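You operate a simulated robot arm through the tools that you are given. There is no shell and no other tool. Be economical: measure what you need, move in short steps, check, and stop when the job is done.

Carry out the task below with a simulated robot arm. There is one attempt and no reset: what you move stays moved.

TASK
Squeeze the fruit half of the colour on the recipe card into the white cup.
Fine: lay it in the juicer's white drawer, shut the drawer, then hold the black lever down.
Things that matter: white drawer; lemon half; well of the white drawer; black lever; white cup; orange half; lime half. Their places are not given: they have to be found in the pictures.

Only the result counts: the job must be done as asked and must still hold three seconds after the hand-in. Knocking over, shifting, dropping, spilling or breaking anything else fails it.

THE ROBOT
A 7-joint arm with a two-finger parallel gripper, fixed in place. Base frame: the origin is at the foot of the arm, x ahead of it, y to its left, z up; the work surface is at about z = 92. Lengths are in cm, angles in degrees, forces in N, time in s.
With the tool pointing down near the work surface it reaches from about 24 to 68 cm from the base axis. Its first joint turns from -66.0 to 66.0 degrees. Payload 2.4 kg.
Tool frame: the origin (TCP) lies between the finger pads and is the grasp point; the fingertips stand 3 cm ahead of it; z points along the fingers, y is the line along which they close. Largest opening 9.4 cm; finger width 2.8, thickness 1; the body of the gripper, 5 by 9.6 cm, starts 5.5 cm behind the TCP.
Orientation is that of the tool frame in the base frame, as a unit quaternion [w, x, y, z]. With the fingers straight down and closing along the base's y, the tool's x points along the base's -x, its y along +y and its z along -z.

THE INTERFACE
- The arm moves only by the tool drive_tool. Its argument "motion" is a list of rows, each an object (a shift or turn left out is 0, a gripper value left out holds the last) with "delta_rot": the turn, a rotation vector about the base's x, y, z in degrees, a list of three; "xyz": the shift along the base's x, y, z in cm, a list of three; "claw": the opening, from 0 (shut) to 1 (fully open). In form: [{"delta_rot": [rx, ry, rz], "xyz": [x, y, z], "claw": claw}, ...]. A call has 1 to 12 rows; each row shifts and turns the commanded pose from where the row before left it. Rows are played at 5 a second. More than 5 cm and 8.6 degrees between two rows, or a gripper value outside its range, and nothing of the call is played. Where a pose cannot be reached the arm comes as near as it can. A force on the tool above 60 N (or 10 N above the force at the start of the call, whichever is more), or a blocked arm, ends the call early, and 0.2 s more pass. Each finger travels about 15.3 cm/s and halts on what it meets, pressing with about 39 N; the grip force reading is that of the motor and also rises with nothing between the fingers. The clock runs only during rows and for 0.2 s after the last one: add rows that do not move to give the fingers time. It gives the time, the measured TCP pose, the force on the tool (base axes), the opening and the grip force at its end, in the units of the frame above (readings bear some noise), and new pictures: "views" is both (left out), scene, wrist or none.
- Cameras (640 x 400 px; columns grow to the right, rows downward): "scene" is fixed at [4.47, 47.18, 146.29]; the picture's right is [-0.72, -0.69, 0.00], its down [-0.27, 0.29, -0.92] and it looks along [0.63, -0.66, -0.40] (base axes); focal length 316 px, centre (320, 200). "wrist" rides on the gripper at [-3.7, 0, -5.8] in the tool frame; the picture's right is [0.00, -1.00, 0.00], its down [0.97, 0.00, -0.24] and it looks along [0.24, 0.00, 0.97] (tool axes); focal length 218 px, centre (320, 200).
- point_at(camera, pixels): for up to 12 pixels [column, row] of the newest picture of that camera ("zoom" is the newest enlarged one), the place [x, y, z] in the base frame of the surface seen there, good to about 0.2 cm. No time passes.
- zoom(camera, box): a new picture of the part [left, top, right, bottom] of that camera's present view, enlarged. No time passes.
- sign_off(): hands the job in; it is judged then, once.

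Keep the steps short. Do not move on a guess: measure, check each grasp and each placing, and mend mistakes. In all there are 80 turns and 120 pictures (those below and enlarged ones count). Leave the gripper open and the arm clear of the work at the hand-in unless told otherwise, and finish with a single line.

The tools are called after "Call:" as name(argument=value, ...) on one line, values as JSON. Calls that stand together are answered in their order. drive_tool: Moves the arm, as the interface text tells. Its arguments: {"type":"object","properties":{"motion":{"type":"array"},"views":{"type":"string","enum":["both","scene","wrist","none"]}},"required":["motion"]} The other tools are called the same way: point_at (camera, pixels) gives the place of the surface under pixels of a picture; zoom (camera, box) takes an enlarged picture of a part of a camera's view; sign_off () hands the job in.

At the start:

```text
time_s: 0.0
ee_pos: [33.3, -6.47, 131.71]
ee_rot: [0.0, -0.001, 1.0, 0.0]
force: [-0.8, 0.3, -0.6]
grip_width: 9.43
gripper_force: 0.0
```

scene: 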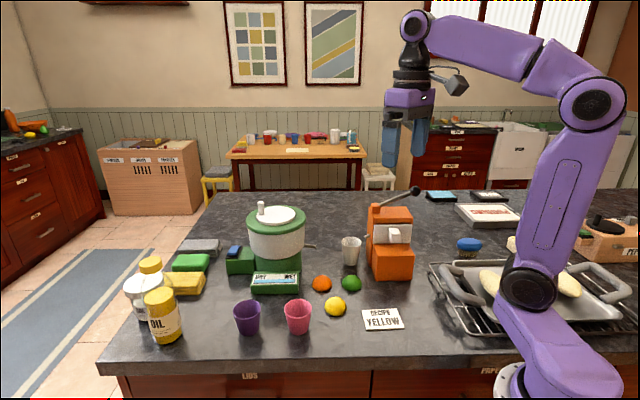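
wrist: 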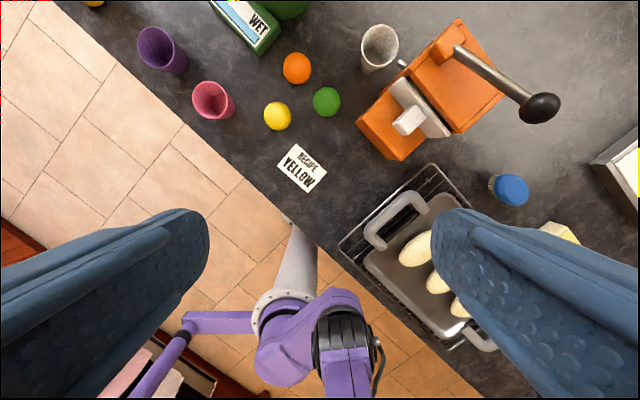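

The card at about (382,319) reads YELLOW, so the lemon half is the one to squeeze. I'll zoom on the juicer and the fruit.

Call:
zoom(camera="scene", box=[300, 170, 460, 340])

Call:
zoom(camera="wrist", box=[240, 0, 580, 213])

Call:
point_at(camera="wrist", pixels=[[277, 116], [378, 45], [410, 120], [420, 115], [390, 110], [440, 125], [402, 85], [540, 107], [460, 52], [375, 60], [300, 168], [402, 62]])

Call:
point_at(camera="scene", pixels=[[335, 306], [335, 299], [394, 235], [396, 252], [390, 270], [414, 191], [376, 206], [350, 240], [390, 215], [345, 262], [397, 232], [408, 240]])

```text
2.35 times, centred on (380, 255) of scene
```

zoom: 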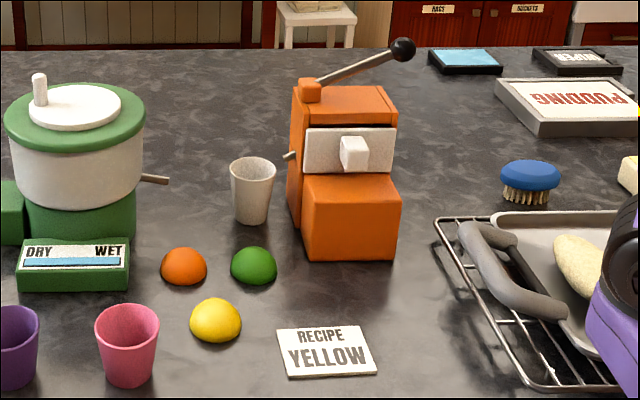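

```text
1.88 times, centred on (410, 106) of wrist
```

zoom: 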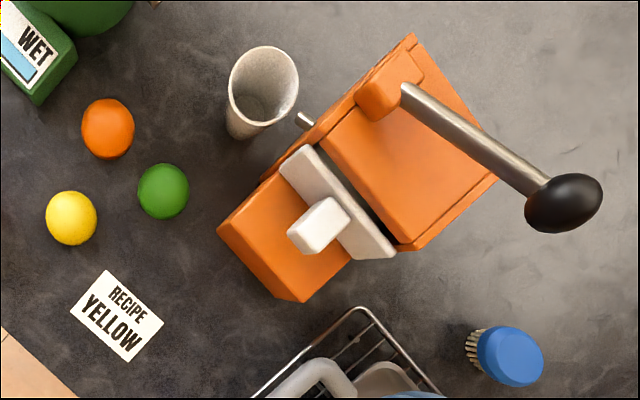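

```text
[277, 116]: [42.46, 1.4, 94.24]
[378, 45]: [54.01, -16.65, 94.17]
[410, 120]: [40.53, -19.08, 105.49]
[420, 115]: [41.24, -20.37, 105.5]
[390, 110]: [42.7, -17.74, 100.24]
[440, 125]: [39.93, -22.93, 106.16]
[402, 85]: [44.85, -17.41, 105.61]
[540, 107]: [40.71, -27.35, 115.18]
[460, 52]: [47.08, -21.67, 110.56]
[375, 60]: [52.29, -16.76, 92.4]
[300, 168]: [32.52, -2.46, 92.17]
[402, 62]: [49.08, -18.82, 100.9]
```

```text
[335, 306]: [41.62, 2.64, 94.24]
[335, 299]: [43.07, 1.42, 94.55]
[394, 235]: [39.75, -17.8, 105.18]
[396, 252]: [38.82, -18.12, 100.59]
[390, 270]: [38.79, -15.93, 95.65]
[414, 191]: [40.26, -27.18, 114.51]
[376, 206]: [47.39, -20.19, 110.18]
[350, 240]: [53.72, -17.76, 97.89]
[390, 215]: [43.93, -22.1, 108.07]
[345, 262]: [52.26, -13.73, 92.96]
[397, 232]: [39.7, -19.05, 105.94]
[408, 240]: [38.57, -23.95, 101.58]
```

Call:
point_at(camera="zoom", pixels=[[286, 170], [312, 150], [390, 253], [368, 256], [322, 202], [345, 215], [293, 236], [312, 250], [224, 228], [302, 295], [306, 122], [300, 118]])

Call:
point_at(camera="zoom", pixels=[[412, 42], [488, 180], [405, 245], [328, 148], [405, 88], [475, 138], [530, 178], [562, 195], [231, 82], [297, 82], [264, 48], [258, 122]])

Call:
zoom(camera="scene", box=[330, 180, 430, 290])

```text
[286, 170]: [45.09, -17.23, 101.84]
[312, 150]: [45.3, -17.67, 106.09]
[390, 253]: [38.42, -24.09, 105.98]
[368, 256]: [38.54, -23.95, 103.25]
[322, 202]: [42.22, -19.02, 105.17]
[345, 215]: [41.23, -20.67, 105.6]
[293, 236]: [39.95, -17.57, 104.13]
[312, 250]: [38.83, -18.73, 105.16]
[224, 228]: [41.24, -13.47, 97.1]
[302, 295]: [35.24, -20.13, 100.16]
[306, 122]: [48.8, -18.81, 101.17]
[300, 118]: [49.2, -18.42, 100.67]
```

```text
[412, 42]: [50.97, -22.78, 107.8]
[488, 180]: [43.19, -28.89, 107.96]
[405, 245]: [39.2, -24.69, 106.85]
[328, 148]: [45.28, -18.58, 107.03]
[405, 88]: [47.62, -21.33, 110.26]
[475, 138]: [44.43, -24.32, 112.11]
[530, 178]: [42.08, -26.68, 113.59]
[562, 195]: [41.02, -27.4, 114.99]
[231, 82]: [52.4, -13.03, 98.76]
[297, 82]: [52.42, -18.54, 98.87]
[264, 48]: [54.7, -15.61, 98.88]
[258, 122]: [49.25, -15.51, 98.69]
```

```text
3.64 times, centred on (380, 235) of scene
```

zoom: 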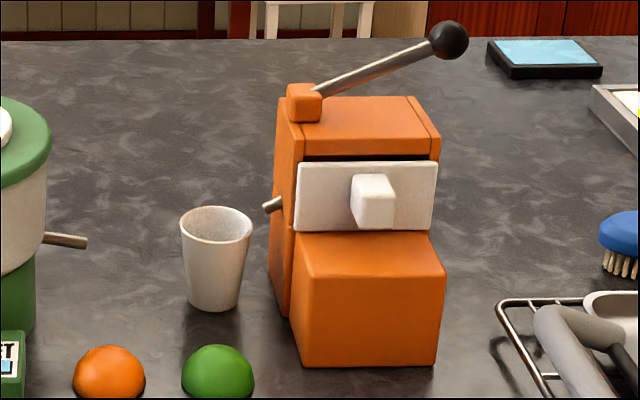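

The handle cube sits near (40.3,-19.2) with its top at about 105.3. The panel runs along (0.73,0.68), so the drawer slides out along (-0.68,0.73). I'll turn the tool +133° in place so the fingers straddle the handle and the wrist camera stays on the open side.

Call:
drive_tool(motion=[{"delta_rot": [0, 0, 8.3], "claw": 1}, {"delta_rot": [0, 0, 8.3]}, {"delta_rot": [0, 0, 8.3]}, {"delta_rot": [0, 0, 8.3]}, {"delta_rot": [0, 0, 8.3]}, {"delta_rot": [0, 0, 8.3]}, {"delta_rot": [0, 0, 8.3]}, {"delta_rot": [0, 0, 8.3]}], views="none")

Call:
drive_tool(motion=[{"delta_rot": [0, 0, 8.3]}, {"delta_rot": [0, 0, 8.3]}, {"delta_rot": [0, 0, 8.3]}, {"delta_rot": [0, 0, 8.3]}, {"delta_rot": [0, 0, 8.3]}, {"delta_rot": [0, 0, 8.3]}, {"delta_rot": [0, 0, 8.3]}, {"delta_rot": [0, 0, 8.3]}])

```text
time_s: 1.8
ee_pos: [33.29, -6.53, 131.63]
ee_rot: [0.0, -0.548, 0.836, 0.0]
force: [-0.5, 0.5, 0.2]
grip_width: 9.37
gripper_force: 0.1
```

```text
time_s: 3.6
ee_pos: [33.38, -6.69, 131.71]
ee_rot: [-0.001, 0.917, -0.398, -0.001]
force: [0.8, 0.0, -0.6]
grip_width: 9.41
gripper_force: 0.1
```

scene: 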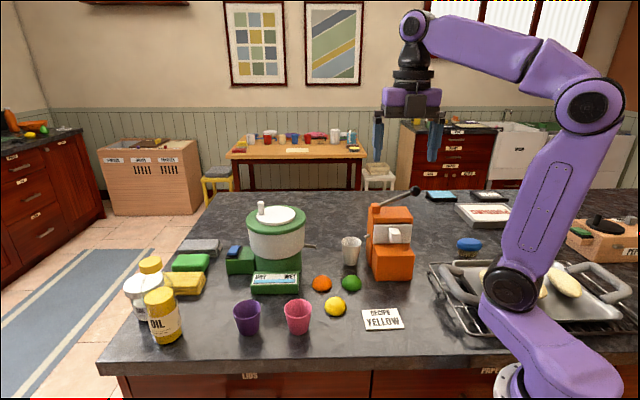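
wrist: 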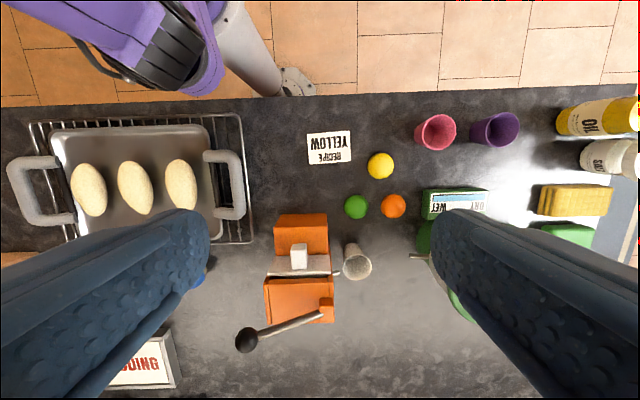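

The turn worked and the picture is now square with the juicer. I'll measure the handle and the juicer in an enlarged wrist view.

Call:
zoom(camera="wrist", box=[230, 200, 390, 360])

```text
2.50 times, centred on (310, 280) of wrist
```

zoom: 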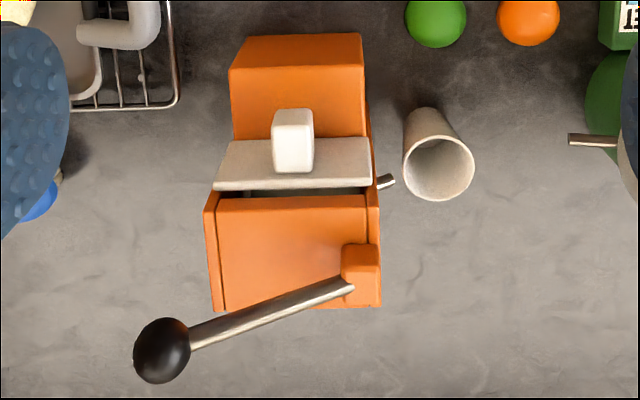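

Call:
point_at(camera="zoom", pixels=[[293, 114], [277, 125], [310, 125], [293, 145], [276, 160], [311, 160], [293, 168], [230, 183], [365, 183], [293, 182], [293, 191], [388, 182]])

Call:
point_at(camera="zoom", pixels=[[293, 202], [225, 305], [372, 300], [212, 200], [374, 200], [361, 262], [250, 318], [165, 345], [240, 100], [355, 100], [240, 40], [355, 40]])

```text
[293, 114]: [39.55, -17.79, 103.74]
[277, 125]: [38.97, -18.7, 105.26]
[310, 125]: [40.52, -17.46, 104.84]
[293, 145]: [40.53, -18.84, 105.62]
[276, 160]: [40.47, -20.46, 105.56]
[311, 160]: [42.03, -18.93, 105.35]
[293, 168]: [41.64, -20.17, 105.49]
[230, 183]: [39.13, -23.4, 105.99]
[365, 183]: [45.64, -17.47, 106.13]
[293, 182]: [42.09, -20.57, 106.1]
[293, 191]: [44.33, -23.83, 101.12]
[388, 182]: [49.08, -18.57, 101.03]
```

```text
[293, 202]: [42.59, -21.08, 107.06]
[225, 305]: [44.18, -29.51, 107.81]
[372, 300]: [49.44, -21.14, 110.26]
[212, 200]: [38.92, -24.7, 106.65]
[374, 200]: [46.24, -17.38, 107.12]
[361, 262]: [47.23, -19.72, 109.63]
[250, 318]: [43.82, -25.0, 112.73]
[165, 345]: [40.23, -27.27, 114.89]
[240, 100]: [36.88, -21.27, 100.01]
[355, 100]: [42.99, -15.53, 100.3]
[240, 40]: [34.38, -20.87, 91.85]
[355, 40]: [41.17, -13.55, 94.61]
```

The handle is centred at (40.55,-18.85), runs about 2.3 cm along the slide, and its top is at 105.5. I'll move above it with the fingers part-closed.

Call:
drive_tool(motion=[{"xyz": [1.4, -2.4, -3.3], "claw": 0.6}, {"xyz": [1.4, -2.4, -3.3]}, {"xyz": [1.4, -2.4, -3.3]}, {"xyz": [1.3, -2.3, -3.3]}, {"xyz": [1.3, -2.3, -3.2]}, {"xyz": [0, 0, -3.3]}, {"xyz": [0, 0, 0]}])

```text
time_s: 5.2
ee_pos: [40.18, -18.37, 111.87]
ee_rot: [0.001, 0.916, -0.401, 0.001]
force: [-0.6, 0.2, -0.1]
grip_width: 5.66
gripper_force: 0.1
```

scene: 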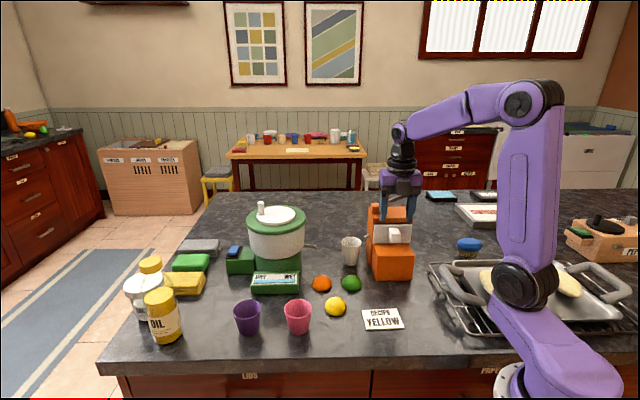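
wrist: 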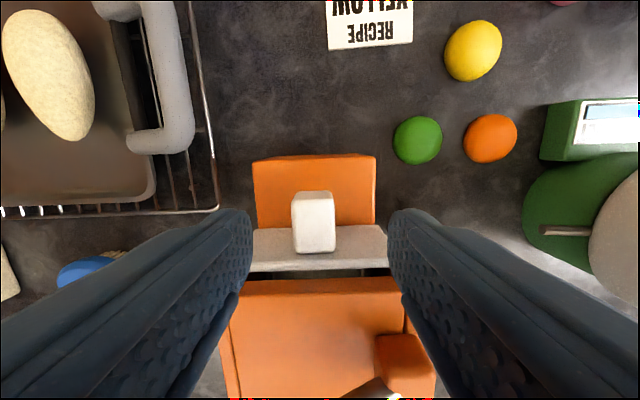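

The handle is centred between the fingers. I'll go down 6.2 cm and close.

Call:
drive_tool(motion=[{"xyz": [0, 0, -2.5]}, {"xyz": [0, 0, -2.2]}, {"xyz": [0, 0, -1.5]}, {"claw": 0.6}, {"claw": 0.1}, {}, {}])

```text
time_s: 6.8
ee_pos: [40.03, -18.54, 105.75]
ee_rot: [0.001, 0.916, -0.402, -0.002]
force: [-19.4, -19.1, 0.1]
grip_width: 2.97
gripper_force: 44.8
```

scene: 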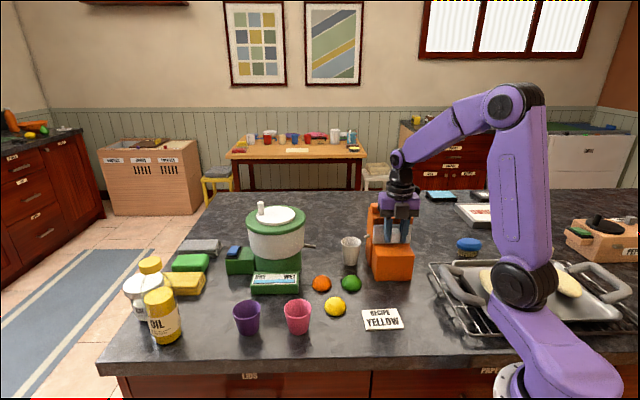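
wrist: 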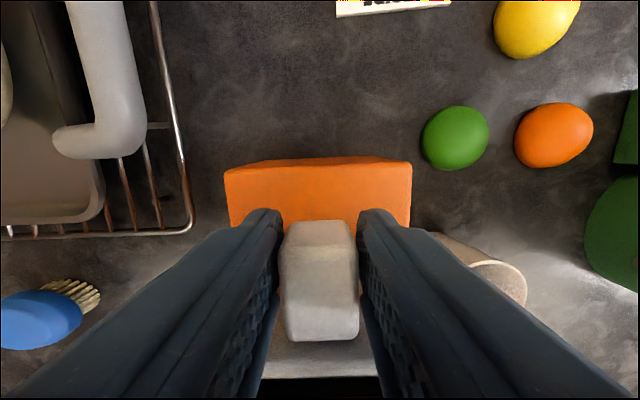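

One finger touched first: there is about 27 N towards (-,-) and the grip reads 2.97 cm wide. I'll nudge the hand along that force to centre it and let the grip settle.

Call:
drive_tool(motion=[{"xyz": [-0.15, -0.14, 0]}, {"xyz": [-0.15, -0.14, 0]}, {}], views="none")

```text
time_s: 7.6
ee_pos: [39.83, -18.6, 105.62]
ee_rot: [-0.001, 0.916, -0.4, 0.0]
force: [-7.7, -7.9, -8.3]
grip_width: 2.96
gripper_force: 44.5
```

The side force has dropped to 11 N and the handle is held. I'll pull outward along (-0.68,0.73) by 4 cm.

Call:
drive_tool(motion=[{"xyz": [-0.78, 0.63, 0]}, {"xyz": [-0.68, 0.73, 0]}, {"xyz": [-0.68, 0.73, 0]}, {"xyz": [-0.68, 0.73, 0]}, {}])

```text
time_s: 8.8
ee_pos: [37.04, -15.77, 105.85]
ee_rot: [0.0, 0.916, -0.401, 0.0]
force: [-1.3, -0.5, -8.8]
grip_width: 2.96
gripper_force: 45.3
```

scene: 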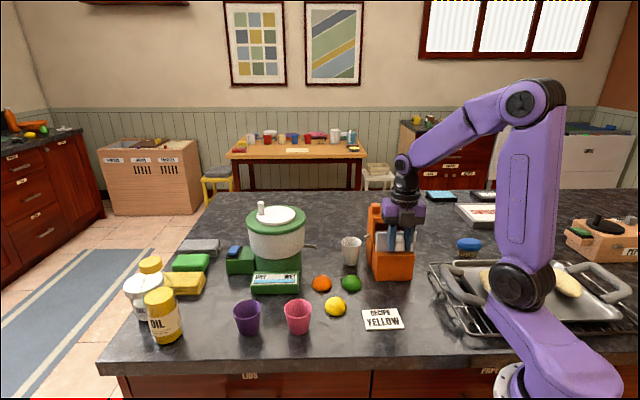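
wrist: 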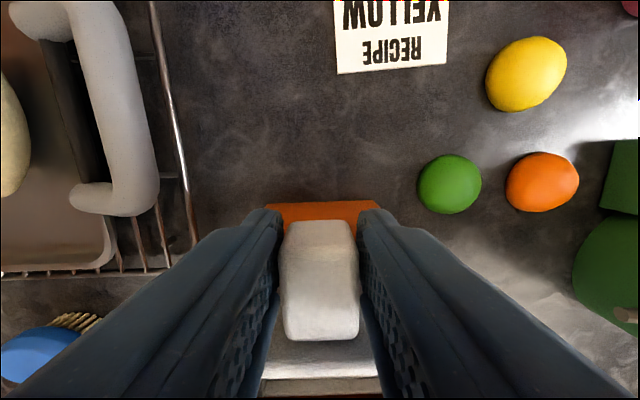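

The drawer slides freely. I'll pull on until it stops.

Call:
drive_tool(motion=[{"xyz": [-0.68, 0.73, 0]}, {"xyz": [-0.68, 0.73, 0]}, {"xyz": [-0.68, 0.73, 0]}, {}])

```text
time_s: 9.8
ee_pos: [34.91, -13.71, 105.74]
ee_rot: [0.0, 0.917, -0.4, 0.0]
force: [-6.2, -5.9, -4.7]
grip_width: 2.95
gripper_force: 44.9
```

scene: 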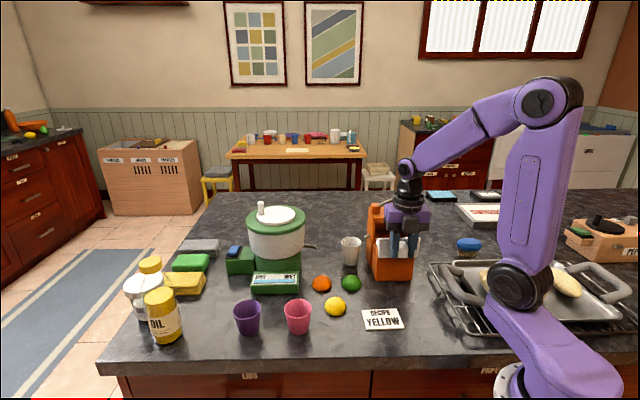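
wrist: 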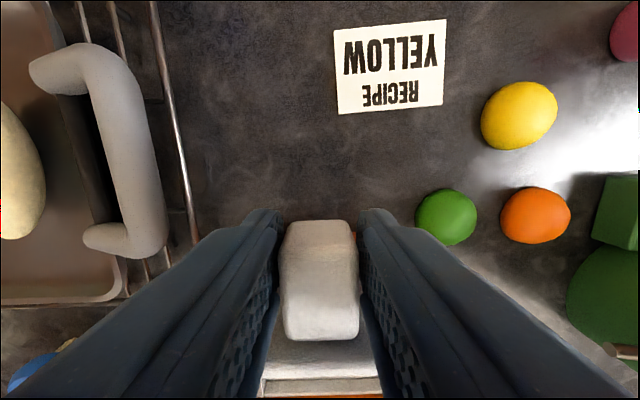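

Call:
drive_tool(motion=[{"xyz": [-0.34, 0.36, 0]}, {"xyz": [-0.34, 0.36, 0]}, {"xyz": [-0.34, 0.36, 0]}, {}], views="none")

Call:
zoom(camera="scene", box=[330, 180, 460, 290])

```text
time_s: 10.8
ee_pos: [33.97, -12.62, 105.79]
ee_rot: [0.0, 0.916, -0.401, -0.001]
force: [-9.5, -9.8, -0.9]
grip_width: 2.98
gripper_force: 45.4
```

```text
3.64 times, centred on (395, 235) of scene
```

zoom: 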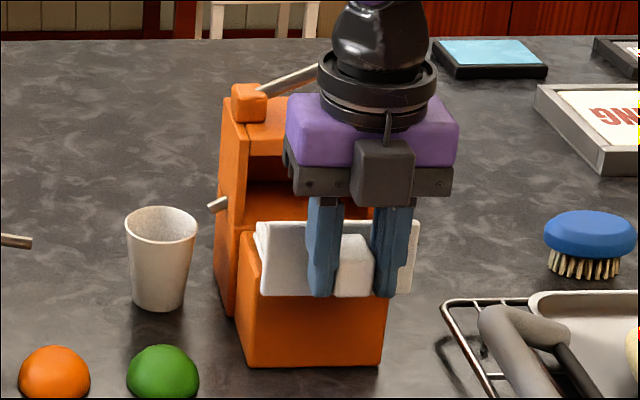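

It is out by about 8.6 cm. I'll nudge sideways to relieve the lateral force, open the fingers and rise to look at the well.

Call:
drive_tool(motion=[{"xyz": [-0.2, -0.2, 0]}, {"claw": 0.55}, {}, {"xyz": [0, 0, 3]}, {"xyz": [0, 0, 4]}, {"xyz": [0, 0, 4]}, {"xyz": [0, 0, 4]}, {}])

```text
time_s: 12.6
ee_pos: [33.69, -12.71, 120.86]
ee_rot: [0.0, 0.916, -0.401, 0.0]
force: [-1.0, 0.6, -0.1]
grip_width: 5.18
gripper_force: 0.1
```

scene: 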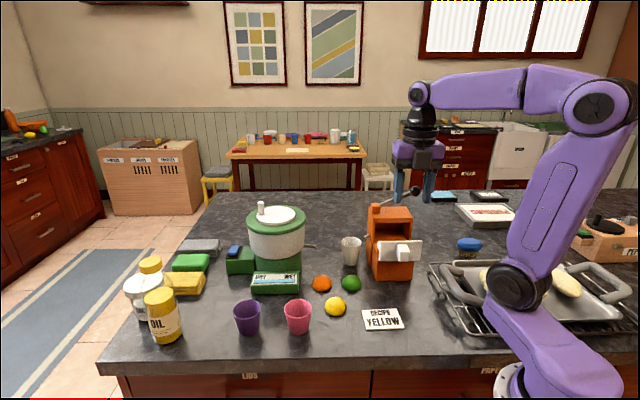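
wrist: 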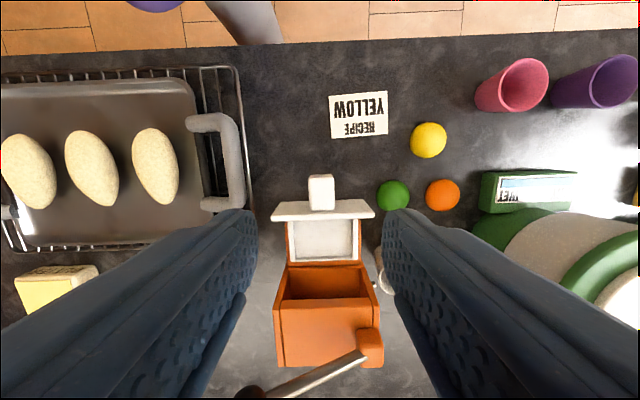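

The drawer is open and shows a white tray near (325,238). I'll enlarge it and measure both the well and the lemon.

Call:
zoom(camera="wrist", box=[260, 165, 390, 315])

Call:
point_at(camera="wrist", pixels=[[325, 240], [300, 240], [348, 240], [324, 222], [324, 257], [288, 240], [360, 240], [321, 215], [321, 262], [428, 140], [428, 124], [428, 154]])

Call:
point_at(camera="wrist", pixels=[[412, 140], [444, 140], [393, 196], [381, 196], [443, 195], [320, 182], [321, 203], [325, 268], [375, 285], [380, 287], [360, 140], [325, 285]])

```text
2.67 times, centred on (325, 240) of wrist
```

zoom: 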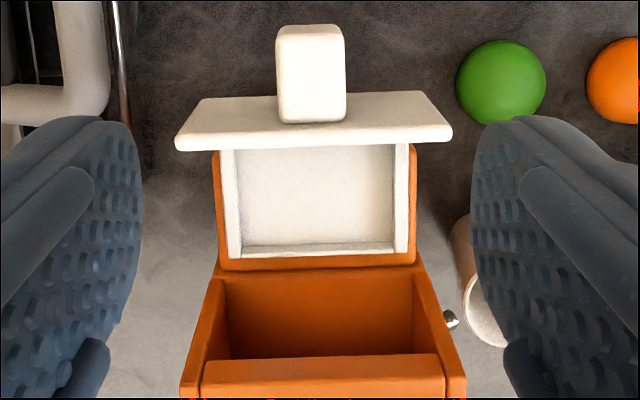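

```text
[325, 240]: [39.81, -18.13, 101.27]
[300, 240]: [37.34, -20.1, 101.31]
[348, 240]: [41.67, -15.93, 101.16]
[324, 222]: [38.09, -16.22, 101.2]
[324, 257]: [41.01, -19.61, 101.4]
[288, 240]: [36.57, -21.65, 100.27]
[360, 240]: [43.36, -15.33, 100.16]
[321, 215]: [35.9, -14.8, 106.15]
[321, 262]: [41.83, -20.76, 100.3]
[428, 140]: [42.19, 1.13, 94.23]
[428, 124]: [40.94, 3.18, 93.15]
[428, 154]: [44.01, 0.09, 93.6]
```

```text
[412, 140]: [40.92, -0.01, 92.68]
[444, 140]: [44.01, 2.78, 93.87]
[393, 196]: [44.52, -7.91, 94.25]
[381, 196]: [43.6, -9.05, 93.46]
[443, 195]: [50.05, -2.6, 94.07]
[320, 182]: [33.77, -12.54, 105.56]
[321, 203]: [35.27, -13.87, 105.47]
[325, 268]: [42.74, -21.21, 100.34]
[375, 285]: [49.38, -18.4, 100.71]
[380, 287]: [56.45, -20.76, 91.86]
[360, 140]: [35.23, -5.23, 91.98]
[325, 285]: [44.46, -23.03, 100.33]
```

The lemon is centred near (42.45,1.5) and about 4.4 cm wide. The well floor is at z 101.25. I'll read the well's wall heights and move above the lemon.

Call:
point_at(camera="zoom", pixels=[[403, 200], [405, 240], [231, 200], [233, 240], [400, 150], [226, 155], [320, 246], [320, 251], [320, 255], [320, 155], [250, 160], [385, 160]])

Call:
drive_tool(motion=[{"xyz": [2.19, 3.55, 0], "claw": 0.8}, {"xyz": [2.19, 3.55, 0]}, {"xyz": [2.19, 3.55, -2]}, {"xyz": [2.19, 3.55, -3]}, {"xyz": [0, 0, -4]}, {"xyz": [0, 0, -4]}, {}])

```text
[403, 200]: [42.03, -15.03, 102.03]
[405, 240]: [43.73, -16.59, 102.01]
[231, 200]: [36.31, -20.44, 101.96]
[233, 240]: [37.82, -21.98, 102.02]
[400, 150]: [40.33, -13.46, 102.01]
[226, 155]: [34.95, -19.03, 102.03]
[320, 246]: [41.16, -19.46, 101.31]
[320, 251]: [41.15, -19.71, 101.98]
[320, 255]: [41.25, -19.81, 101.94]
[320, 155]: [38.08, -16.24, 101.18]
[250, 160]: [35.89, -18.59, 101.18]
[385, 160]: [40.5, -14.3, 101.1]
```

```text
refused: row 4 steps farther than a row can; nothing moved
```

Call:
drive_tool(motion=[{"xyz": [2.19, 3.55, 0], "claw": 0.8}, {"xyz": [2.19, 3.55, 0]}, {"xyz": [2.19, 3.55, -2]}, {"xyz": [2.19, 3.55, -2]}, {"xyz": [0, 0, -4.5]}, {"xyz": [0, 0, -4.5]}, {"xyz": [0, 0, -3]}, {}], views="wrist")

```text
time_s: 14.4
ee_pos: [42.48, 1.52, 104.69]
ee_rot: [0.0, 0.916, -0.401, 0.001]
force: [-0.1, 0.6, 0.8]
grip_width: 7.5
gripper_force: 0.1
```

wrist: 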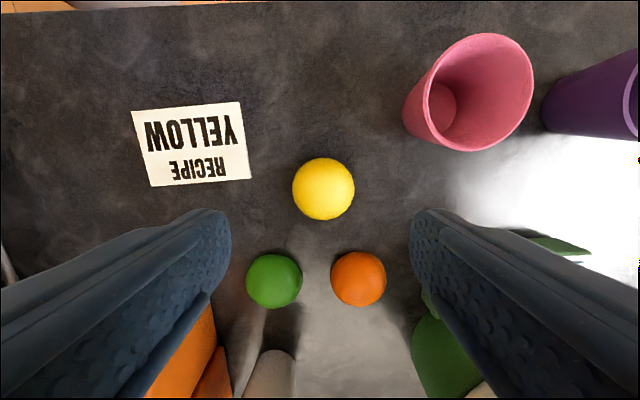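

The lemon is centred. The pink cup is close on the right, so I'll check its clearance.

Call:
point_at(camera="wrist", pixels=[[294, 190], [353, 190], [323, 160], [323, 217], [410, 95], [470, 148], [405, 115], [433, 75], [440, 140], [323, 188]])

```text
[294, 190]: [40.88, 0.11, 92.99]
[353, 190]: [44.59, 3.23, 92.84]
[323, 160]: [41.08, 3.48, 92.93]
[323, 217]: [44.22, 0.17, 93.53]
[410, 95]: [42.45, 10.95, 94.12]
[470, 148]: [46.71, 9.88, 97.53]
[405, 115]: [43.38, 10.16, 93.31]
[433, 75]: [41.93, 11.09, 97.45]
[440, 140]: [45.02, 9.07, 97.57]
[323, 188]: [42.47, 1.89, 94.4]
```

The cup's rim is at least 6.8 cm to the side, so it is clear. I'll correct by (0.2,0.2), descend to TCP z of about 95.5 and close.

Call:
drive_tool(motion=[{"xyz": [0.2, 0.2, -3]}, {"xyz": [0, 0, -3]}, {"xyz": [0, 0, -2.2]}, {"xyz": [0, 0, -1]}, {}, {"claw": 0.5}, {"claw": 0.35}, {}, {}])

```text
time_s: 16.4
ee_pos: [42.81, 1.72, 95.67]
ee_rot: [-0.001, 0.916, -0.4, -0.001]
force: [0.2, 0.2, -0.4]
grip_width: 5.02
gripper_force: 39.0
```

scene: 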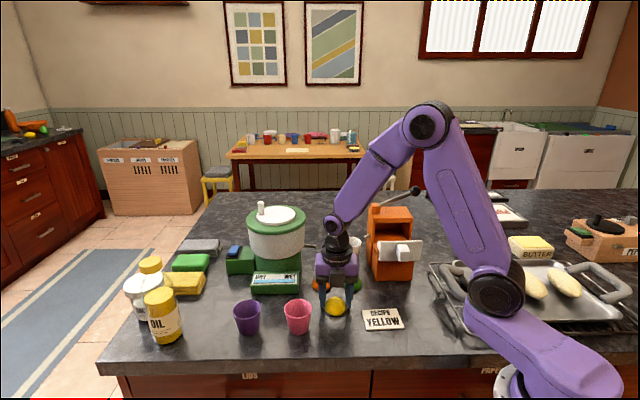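
wrist: 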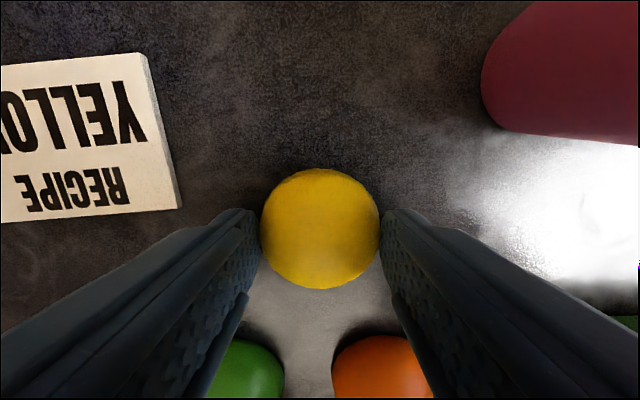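

The lemon is held at 5.0 cm width and 39 N. I'll lift it.

Call:
drive_tool(motion=[{"xyz": [0, 0, 1]}, {"xyz": [0, 0, 2]}, {"xyz": [0, 0, 4]}, {"xyz": [0, 0, 4.5]}, {"xyz": [0, 0, 4.5]}, {}])

```text
time_s: 17.8
ee_pos: [42.83, 1.76, 111.78]
ee_rot: [0.0, 0.916, -0.4, -0.001]
force: [0.2, -0.2, -0.4]
grip_width: 5.0
gripper_force: 39.6
```

scene: 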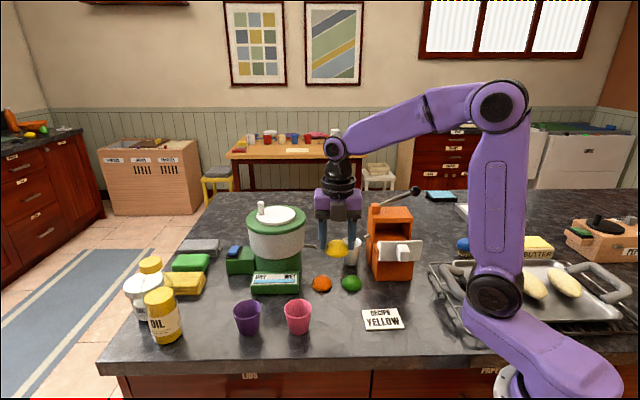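
wrist: 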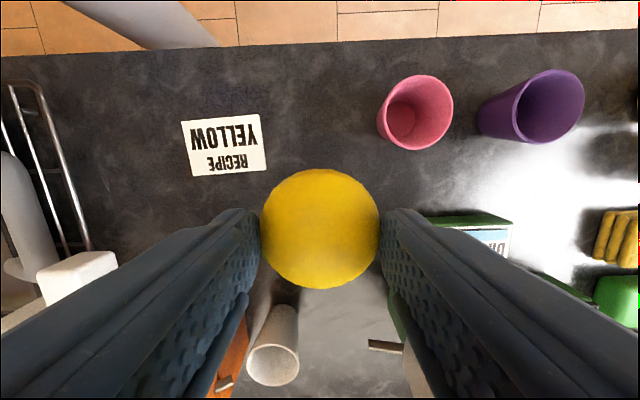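

The lemon came up level. I'll carry it over the well at (38.9,-17.5), keeping this height.

Call:
drive_tool(motion=[{"xyz": [-0.78, -3.85, 0]}, {"xyz": [-0.78, -3.85, 0]}, {"xyz": [-0.79, -3.85, 0]}, {"xyz": [-0.79, -3.85, 0]}, {"xyz": [-0.79, -3.86, 0]}, {}])

```text
time_s: 19.2
ee_pos: [38.81, -17.52, 111.67]
ee_rot: [-0.001, 0.916, -0.4, 0.0]
force: [0.6, -0.8, -1.3]
grip_width: 5.02
gripper_force: 38.9
```

scene: 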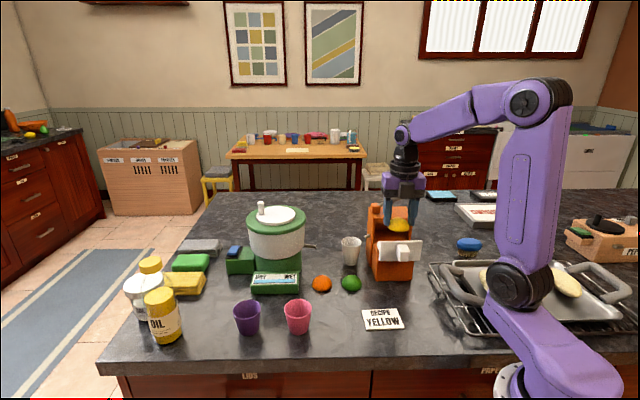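
wrist: 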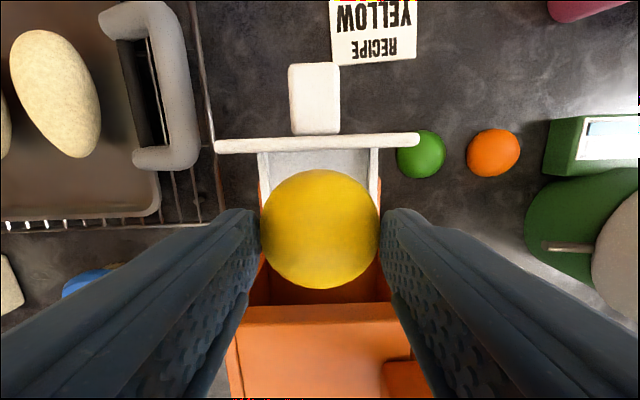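

It lines up sideways. I'll go down 4.5 cm and check again.

Call:
drive_tool(motion=[{"xyz": [0, 0, -2.5]}, {"xyz": [0, 0, -2.0]}, {}], views="wrist")

Call:
zoom(camera="scene", box=[340, 180, 450, 290])

```text
time_s: 20.0
ee_pos: [38.85, -17.54, 107.1]
ee_rot: [0.0, 0.916, -0.401, 0.001]
force: [0.1, -0.4, -0.1]
grip_width: 5.0
gripper_force: 39.2
```

wrist: 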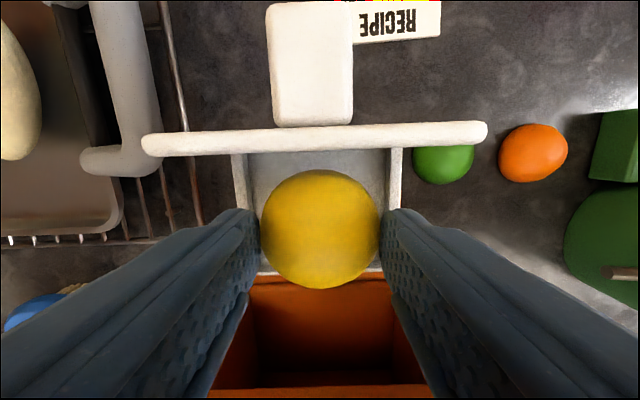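

```text
3.64 times, centred on (395, 235) of scene
```

zoom: 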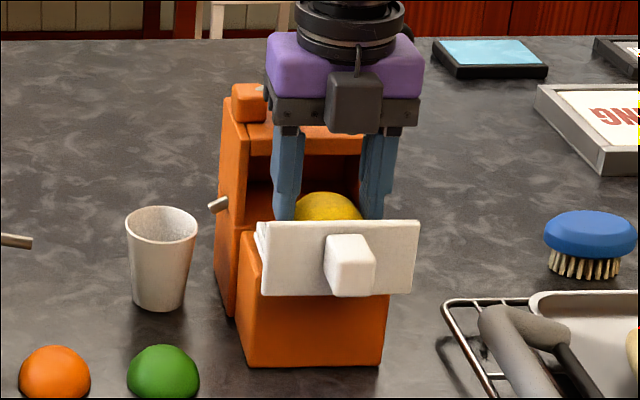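

The lemon has about 0.7 cm of margin on each side. I'll lower it 2 cm and release.

Call:
drive_tool(motion=[{"xyz": [0, 0, -1.2]}, {"xyz": [0, 0, -0.8]}, {}, {"claw": 0.62}, {}, {}])

```text
time_s: 21.4
ee_pos: [38.82, -17.55, 105.07]
ee_rot: [0.0, 0.916, -0.401, 0.0]
force: [-0.2, -1.3, 2.0]
grip_width: 5.88
gripper_force: 0.1
```

scene: 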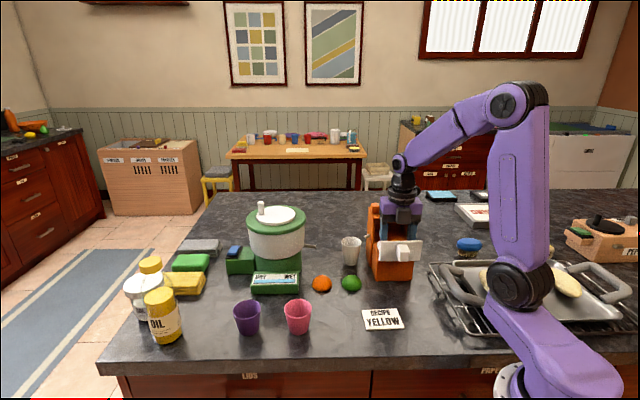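
wrist: 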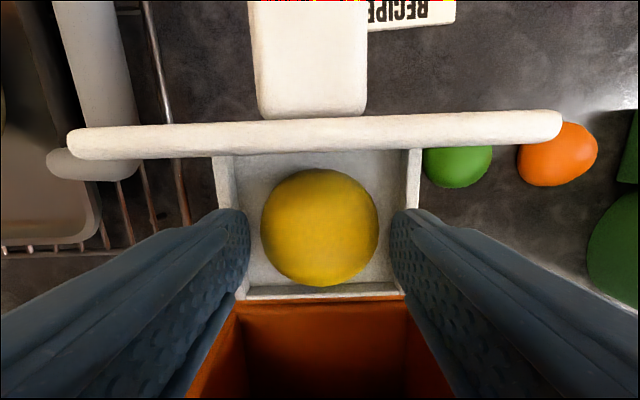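

The lemon half lies flat in the well. I'll rise and move to the front of the handle with the fingers shut, ready to push.

Call:
drive_tool(motion=[{"xyz": [0, 0, 3]}, {"xyz": [0, 0, 4]}, {"xyz": [0, 0, 4]}, {"xyz": [-2.3, 2.5, 0], "claw": 0.0}, {"xyz": [-2.3, 2.5, 0]}, {"xyz": [-2.5, 2.55, 0]}, {"xyz": [0, 0, -3]}, {}])

```text
time_s: 23.2
ee_pos: [31.61, -10.05, 113.1]
ee_rot: [0.0, 0.916, -0.4, -0.001]
force: [1.0, -0.6, 0.1]
grip_width: 0.01
gripper_force: 32.9
```

scene: 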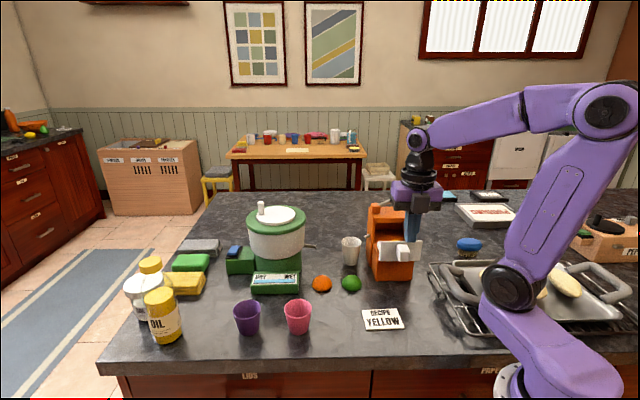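
wrist: 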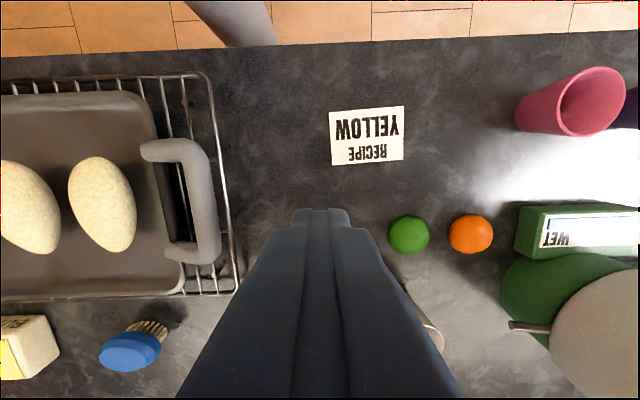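

I'll check the handle's present place from the scene view.

Call:
zoom(camera="scene", box=[350, 190, 450, 290])

Call:
point_at(camera="scene", pixels=[[403, 254], [399, 251], [407, 251], [411, 238], [411, 230]])

```text
4.00 times, centred on (400, 240) of scene
```

zoom: 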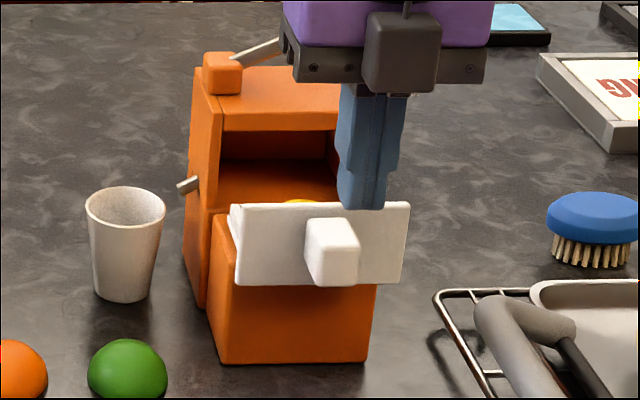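

```text
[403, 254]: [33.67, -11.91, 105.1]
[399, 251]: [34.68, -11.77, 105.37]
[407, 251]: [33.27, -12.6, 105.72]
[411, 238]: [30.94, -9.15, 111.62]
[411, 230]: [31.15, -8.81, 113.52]
```

The handle front is at about (33.7,-12.0), 1.4 cm ahead of the fingers. I'll go down and then push in along (0.68,-0.73).

Call:
drive_tool(motion=[{"xyz": [0, 0, -3]}, {"xyz": [0, 0, -3]}, {"xyz": [0, 0, -1.7]}, {}, {"xyz": [0.68, -0.73, 0]}, {"xyz": [0.68, -0.73, 0]}, {"xyz": [0.68, -0.73, 0]}, {"xyz": [0.68, -0.73, 0]}, {}])

```text
time_s: 25.2
ee_pos: [34.43, -12.9, 105.47]
ee_rot: [0.0, 0.916, -0.4, 0.0]
force: [0.0, -0.7, -0.8]
grip_width: 0.0
gripper_force: 33.1
```

scene: 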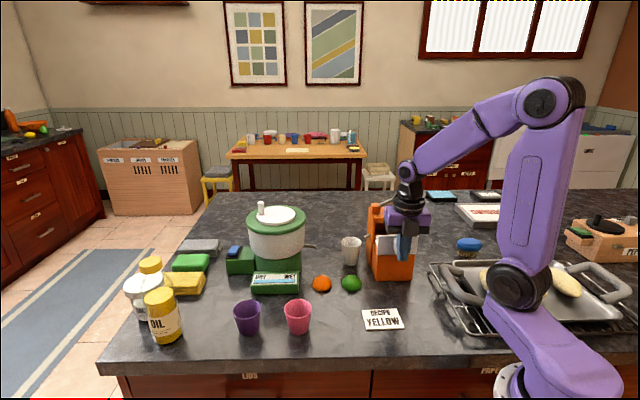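
wrist: 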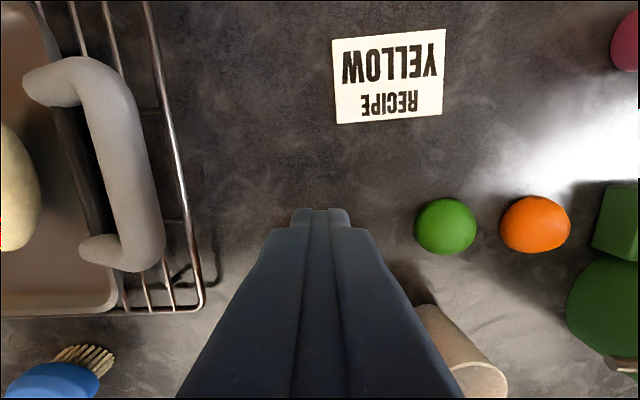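

Call:
drive_tool(motion=[{"xyz": [0.68, -0.73, 0]}, {"xyz": [0.68, -0.73, 0]}, {"xyz": [0.68, -0.73, 0]}, {"xyz": [0.68, -0.73, 0]}, {}], views="none")

Call:
zoom(camera="scene", box=[350, 190, 450, 290])

```text
time_s: 26.4
ee_pos: [37.16, -15.9, 105.5]
ee_rot: [0.0, 0.917, -0.4, 0.0]
force: [0.1, 0.8, -0.5]
grip_width: 0.01
gripper_force: 33.2
```

```text
4.00 times, centred on (400, 240) of scene
```

zoom: 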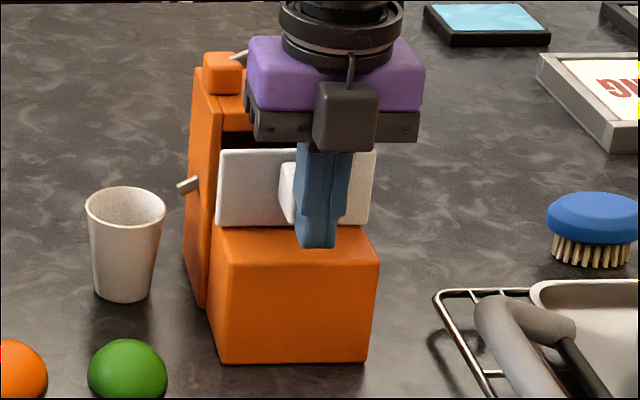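

The drawer is going in with little force. I'll push on in small steps until it stops.

Call:
drive_tool(motion=[{"xyz": [0.68, -0.73, 0]}, {"xyz": [0.34, -0.36, 0]}, {"xyz": [0.34, -0.36, 0]}, {"xyz": [0.2, -0.22, 0]}, {"xyz": [0.2, -0.22, 0]}, {"xyz": [0.2, -0.22, 0]}, {}], views="none")

Call:
zoom(camera="scene", box=[350, 190, 450, 290])

```text
time_s: 27.6
ee_pos: [38.35, -17.09, 105.24]
ee_rot: [-0.001, 0.918, -0.397, -0.015]
force: [-11.0, 11.3, 5.1]
grip_width: 0.01
gripper_force: 32.6
stopped in row 5: the force on the tool passed its limit (the readings are from after the stop); the commanded pose is now the measured one
```

```text
4.00 times, centred on (400, 240) of scene
```

zoom: 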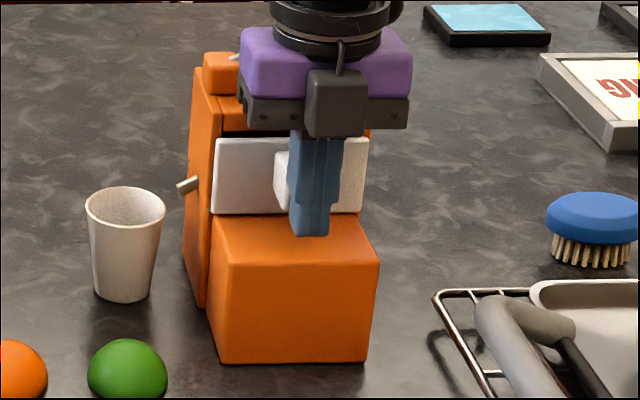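

The push met a hard stop at the shut position, and the juicer has not moved. I'll back off and rise to check.

Call:
drive_tool(motion=[{"xyz": [-0.68, 0.73, 0]}, {"xyz": [-0.68, 0.73, 0]}, {"xyz": [0, 0, 4]}, {"xyz": [0, 0, 4]}, {"xyz": [-1, 1, 4]}, {"xyz": [-1, 2, 4]}, {"xyz": [0, 0, 3]}, {}])

Call:
zoom(camera="scene", box=[350, 180, 450, 290])

```text
time_s: 29.4
ee_pos: [35.1, -12.71, 124.4]
ee_rot: [-0.001, 0.917, -0.398, -0.01]
force: [-0.4, 0.1, -1.1]
grip_width: 0.0
gripper_force: 33.2
```

scene: 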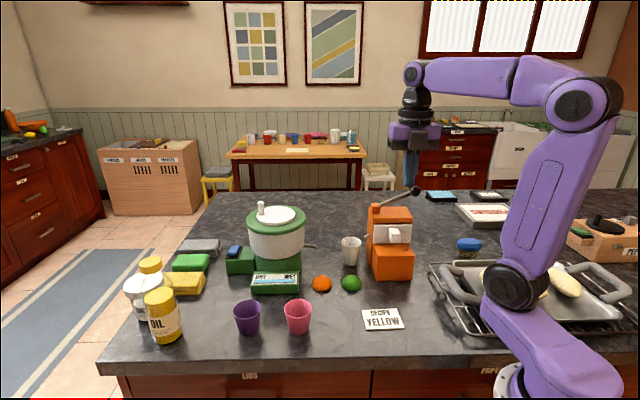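
wrist: 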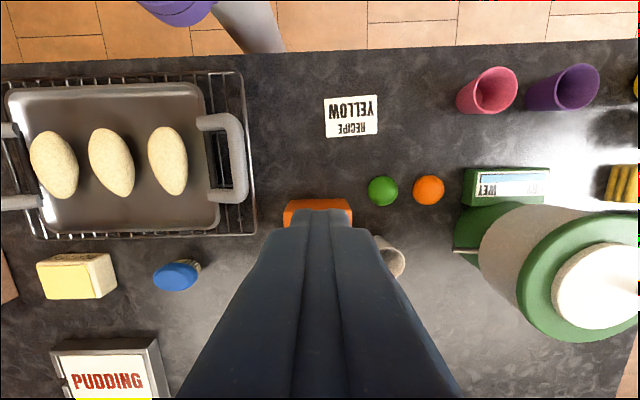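

```text
3.64 times, centred on (400, 235) of scene
```

zoom: 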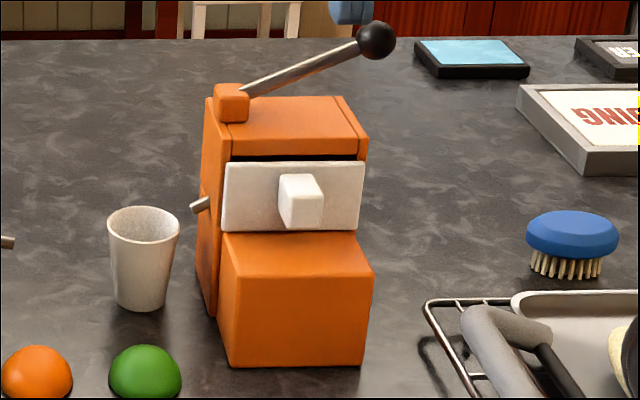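

The drawer is shut, as it was at the start. Next is the lever, so I'll measure the knob and shaft from the current zoom.

Call:
point_at(camera="zoom", pixels=[[376, 25], [376, 40], [362, 40], [390, 40], [376, 55], [345, 53], [300, 73], [260, 90], [230, 98], [203, 204], [193, 209], [143, 212]])

```text
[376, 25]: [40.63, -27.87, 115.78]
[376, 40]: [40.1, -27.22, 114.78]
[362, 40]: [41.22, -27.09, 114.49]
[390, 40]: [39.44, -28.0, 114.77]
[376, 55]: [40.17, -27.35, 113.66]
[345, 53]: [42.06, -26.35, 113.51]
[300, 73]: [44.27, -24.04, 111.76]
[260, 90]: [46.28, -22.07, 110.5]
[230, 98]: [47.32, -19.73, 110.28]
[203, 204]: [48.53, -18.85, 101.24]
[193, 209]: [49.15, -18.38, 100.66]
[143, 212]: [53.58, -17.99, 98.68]
```

The knob centre is about (40.8,-27.9,114.4) with its top at 115.7, and the pivot is near (47.3,-21,110). I'll move above the knob with the fingers shut.

Call:
drive_tool(motion=[{"xyz": [1.4, -3.8, 0], "claw": 0}, {"xyz": [1.4, -3.8, 0]}, {"xyz": [1.4, -3.8, 0]}, {"xyz": [1.4, -3.8, 0]}, {"xyz": [0, 0, -3.4]}, {}])

Call:
zoom(camera="scene", box=[350, 140, 450, 250])

```text
time_s: 30.8
ee_pos: [40.56, -28.16, 120.94]
ee_rot: [0.0, 0.917, -0.398, -0.01]
force: [0.6, 0.0, 0.7]
grip_width: 0.02
gripper_force: 33.1
```

scene: 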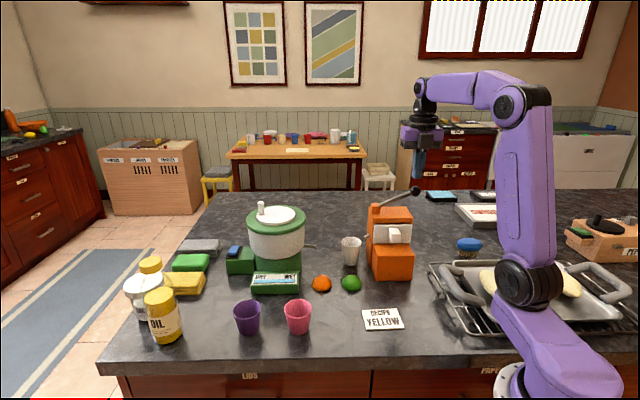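
wrist: 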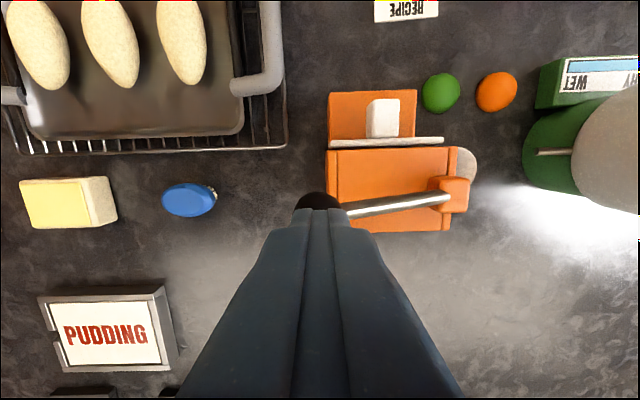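

```text
3.64 times, centred on (400, 195) of scene
```

zoom: 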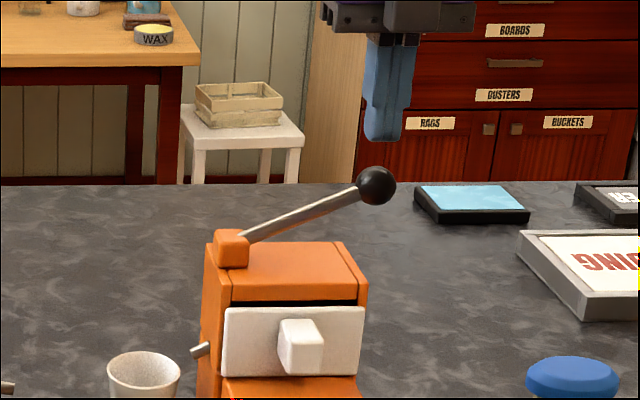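

The tips are centred over the knob. I'll lower them to touch and start pressing in small steps.

Call:
drive_tool(motion=[{"xyz": [0, 0, -1.5]}, {"xyz": [0, 0, -0.7]}, {"xyz": [0, 0, -0.4]}, {"xyz": [-0.15, -0.14, -0.4]}, {"xyz": [-0.15, -0.14, -0.5]}, {}])

Call:
zoom(camera="scene", box=[340, 170, 440, 280])

```text
time_s: 32.2
ee_pos: [40.28, -28.25, 117.36]
ee_rot: [-0.001, 0.917, -0.398, -0.011]
force: [0.6, 0.1, 1.8]
grip_width: 0.0
gripper_force: 33.4
```

scene: 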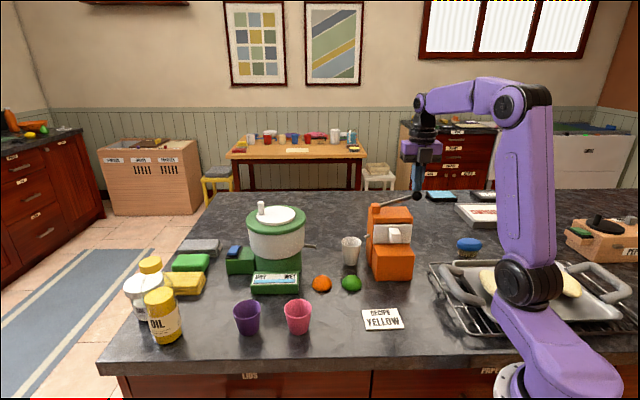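
wrist: 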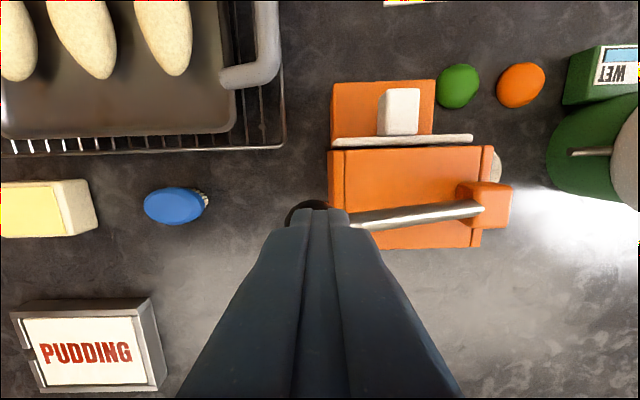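

```text
3.64 times, centred on (390, 225) of scene
```

zoom: 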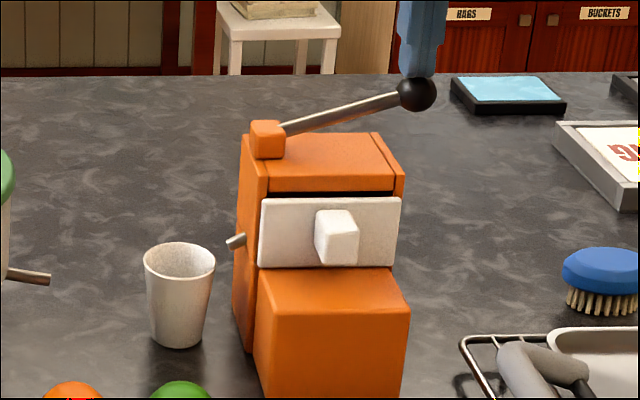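

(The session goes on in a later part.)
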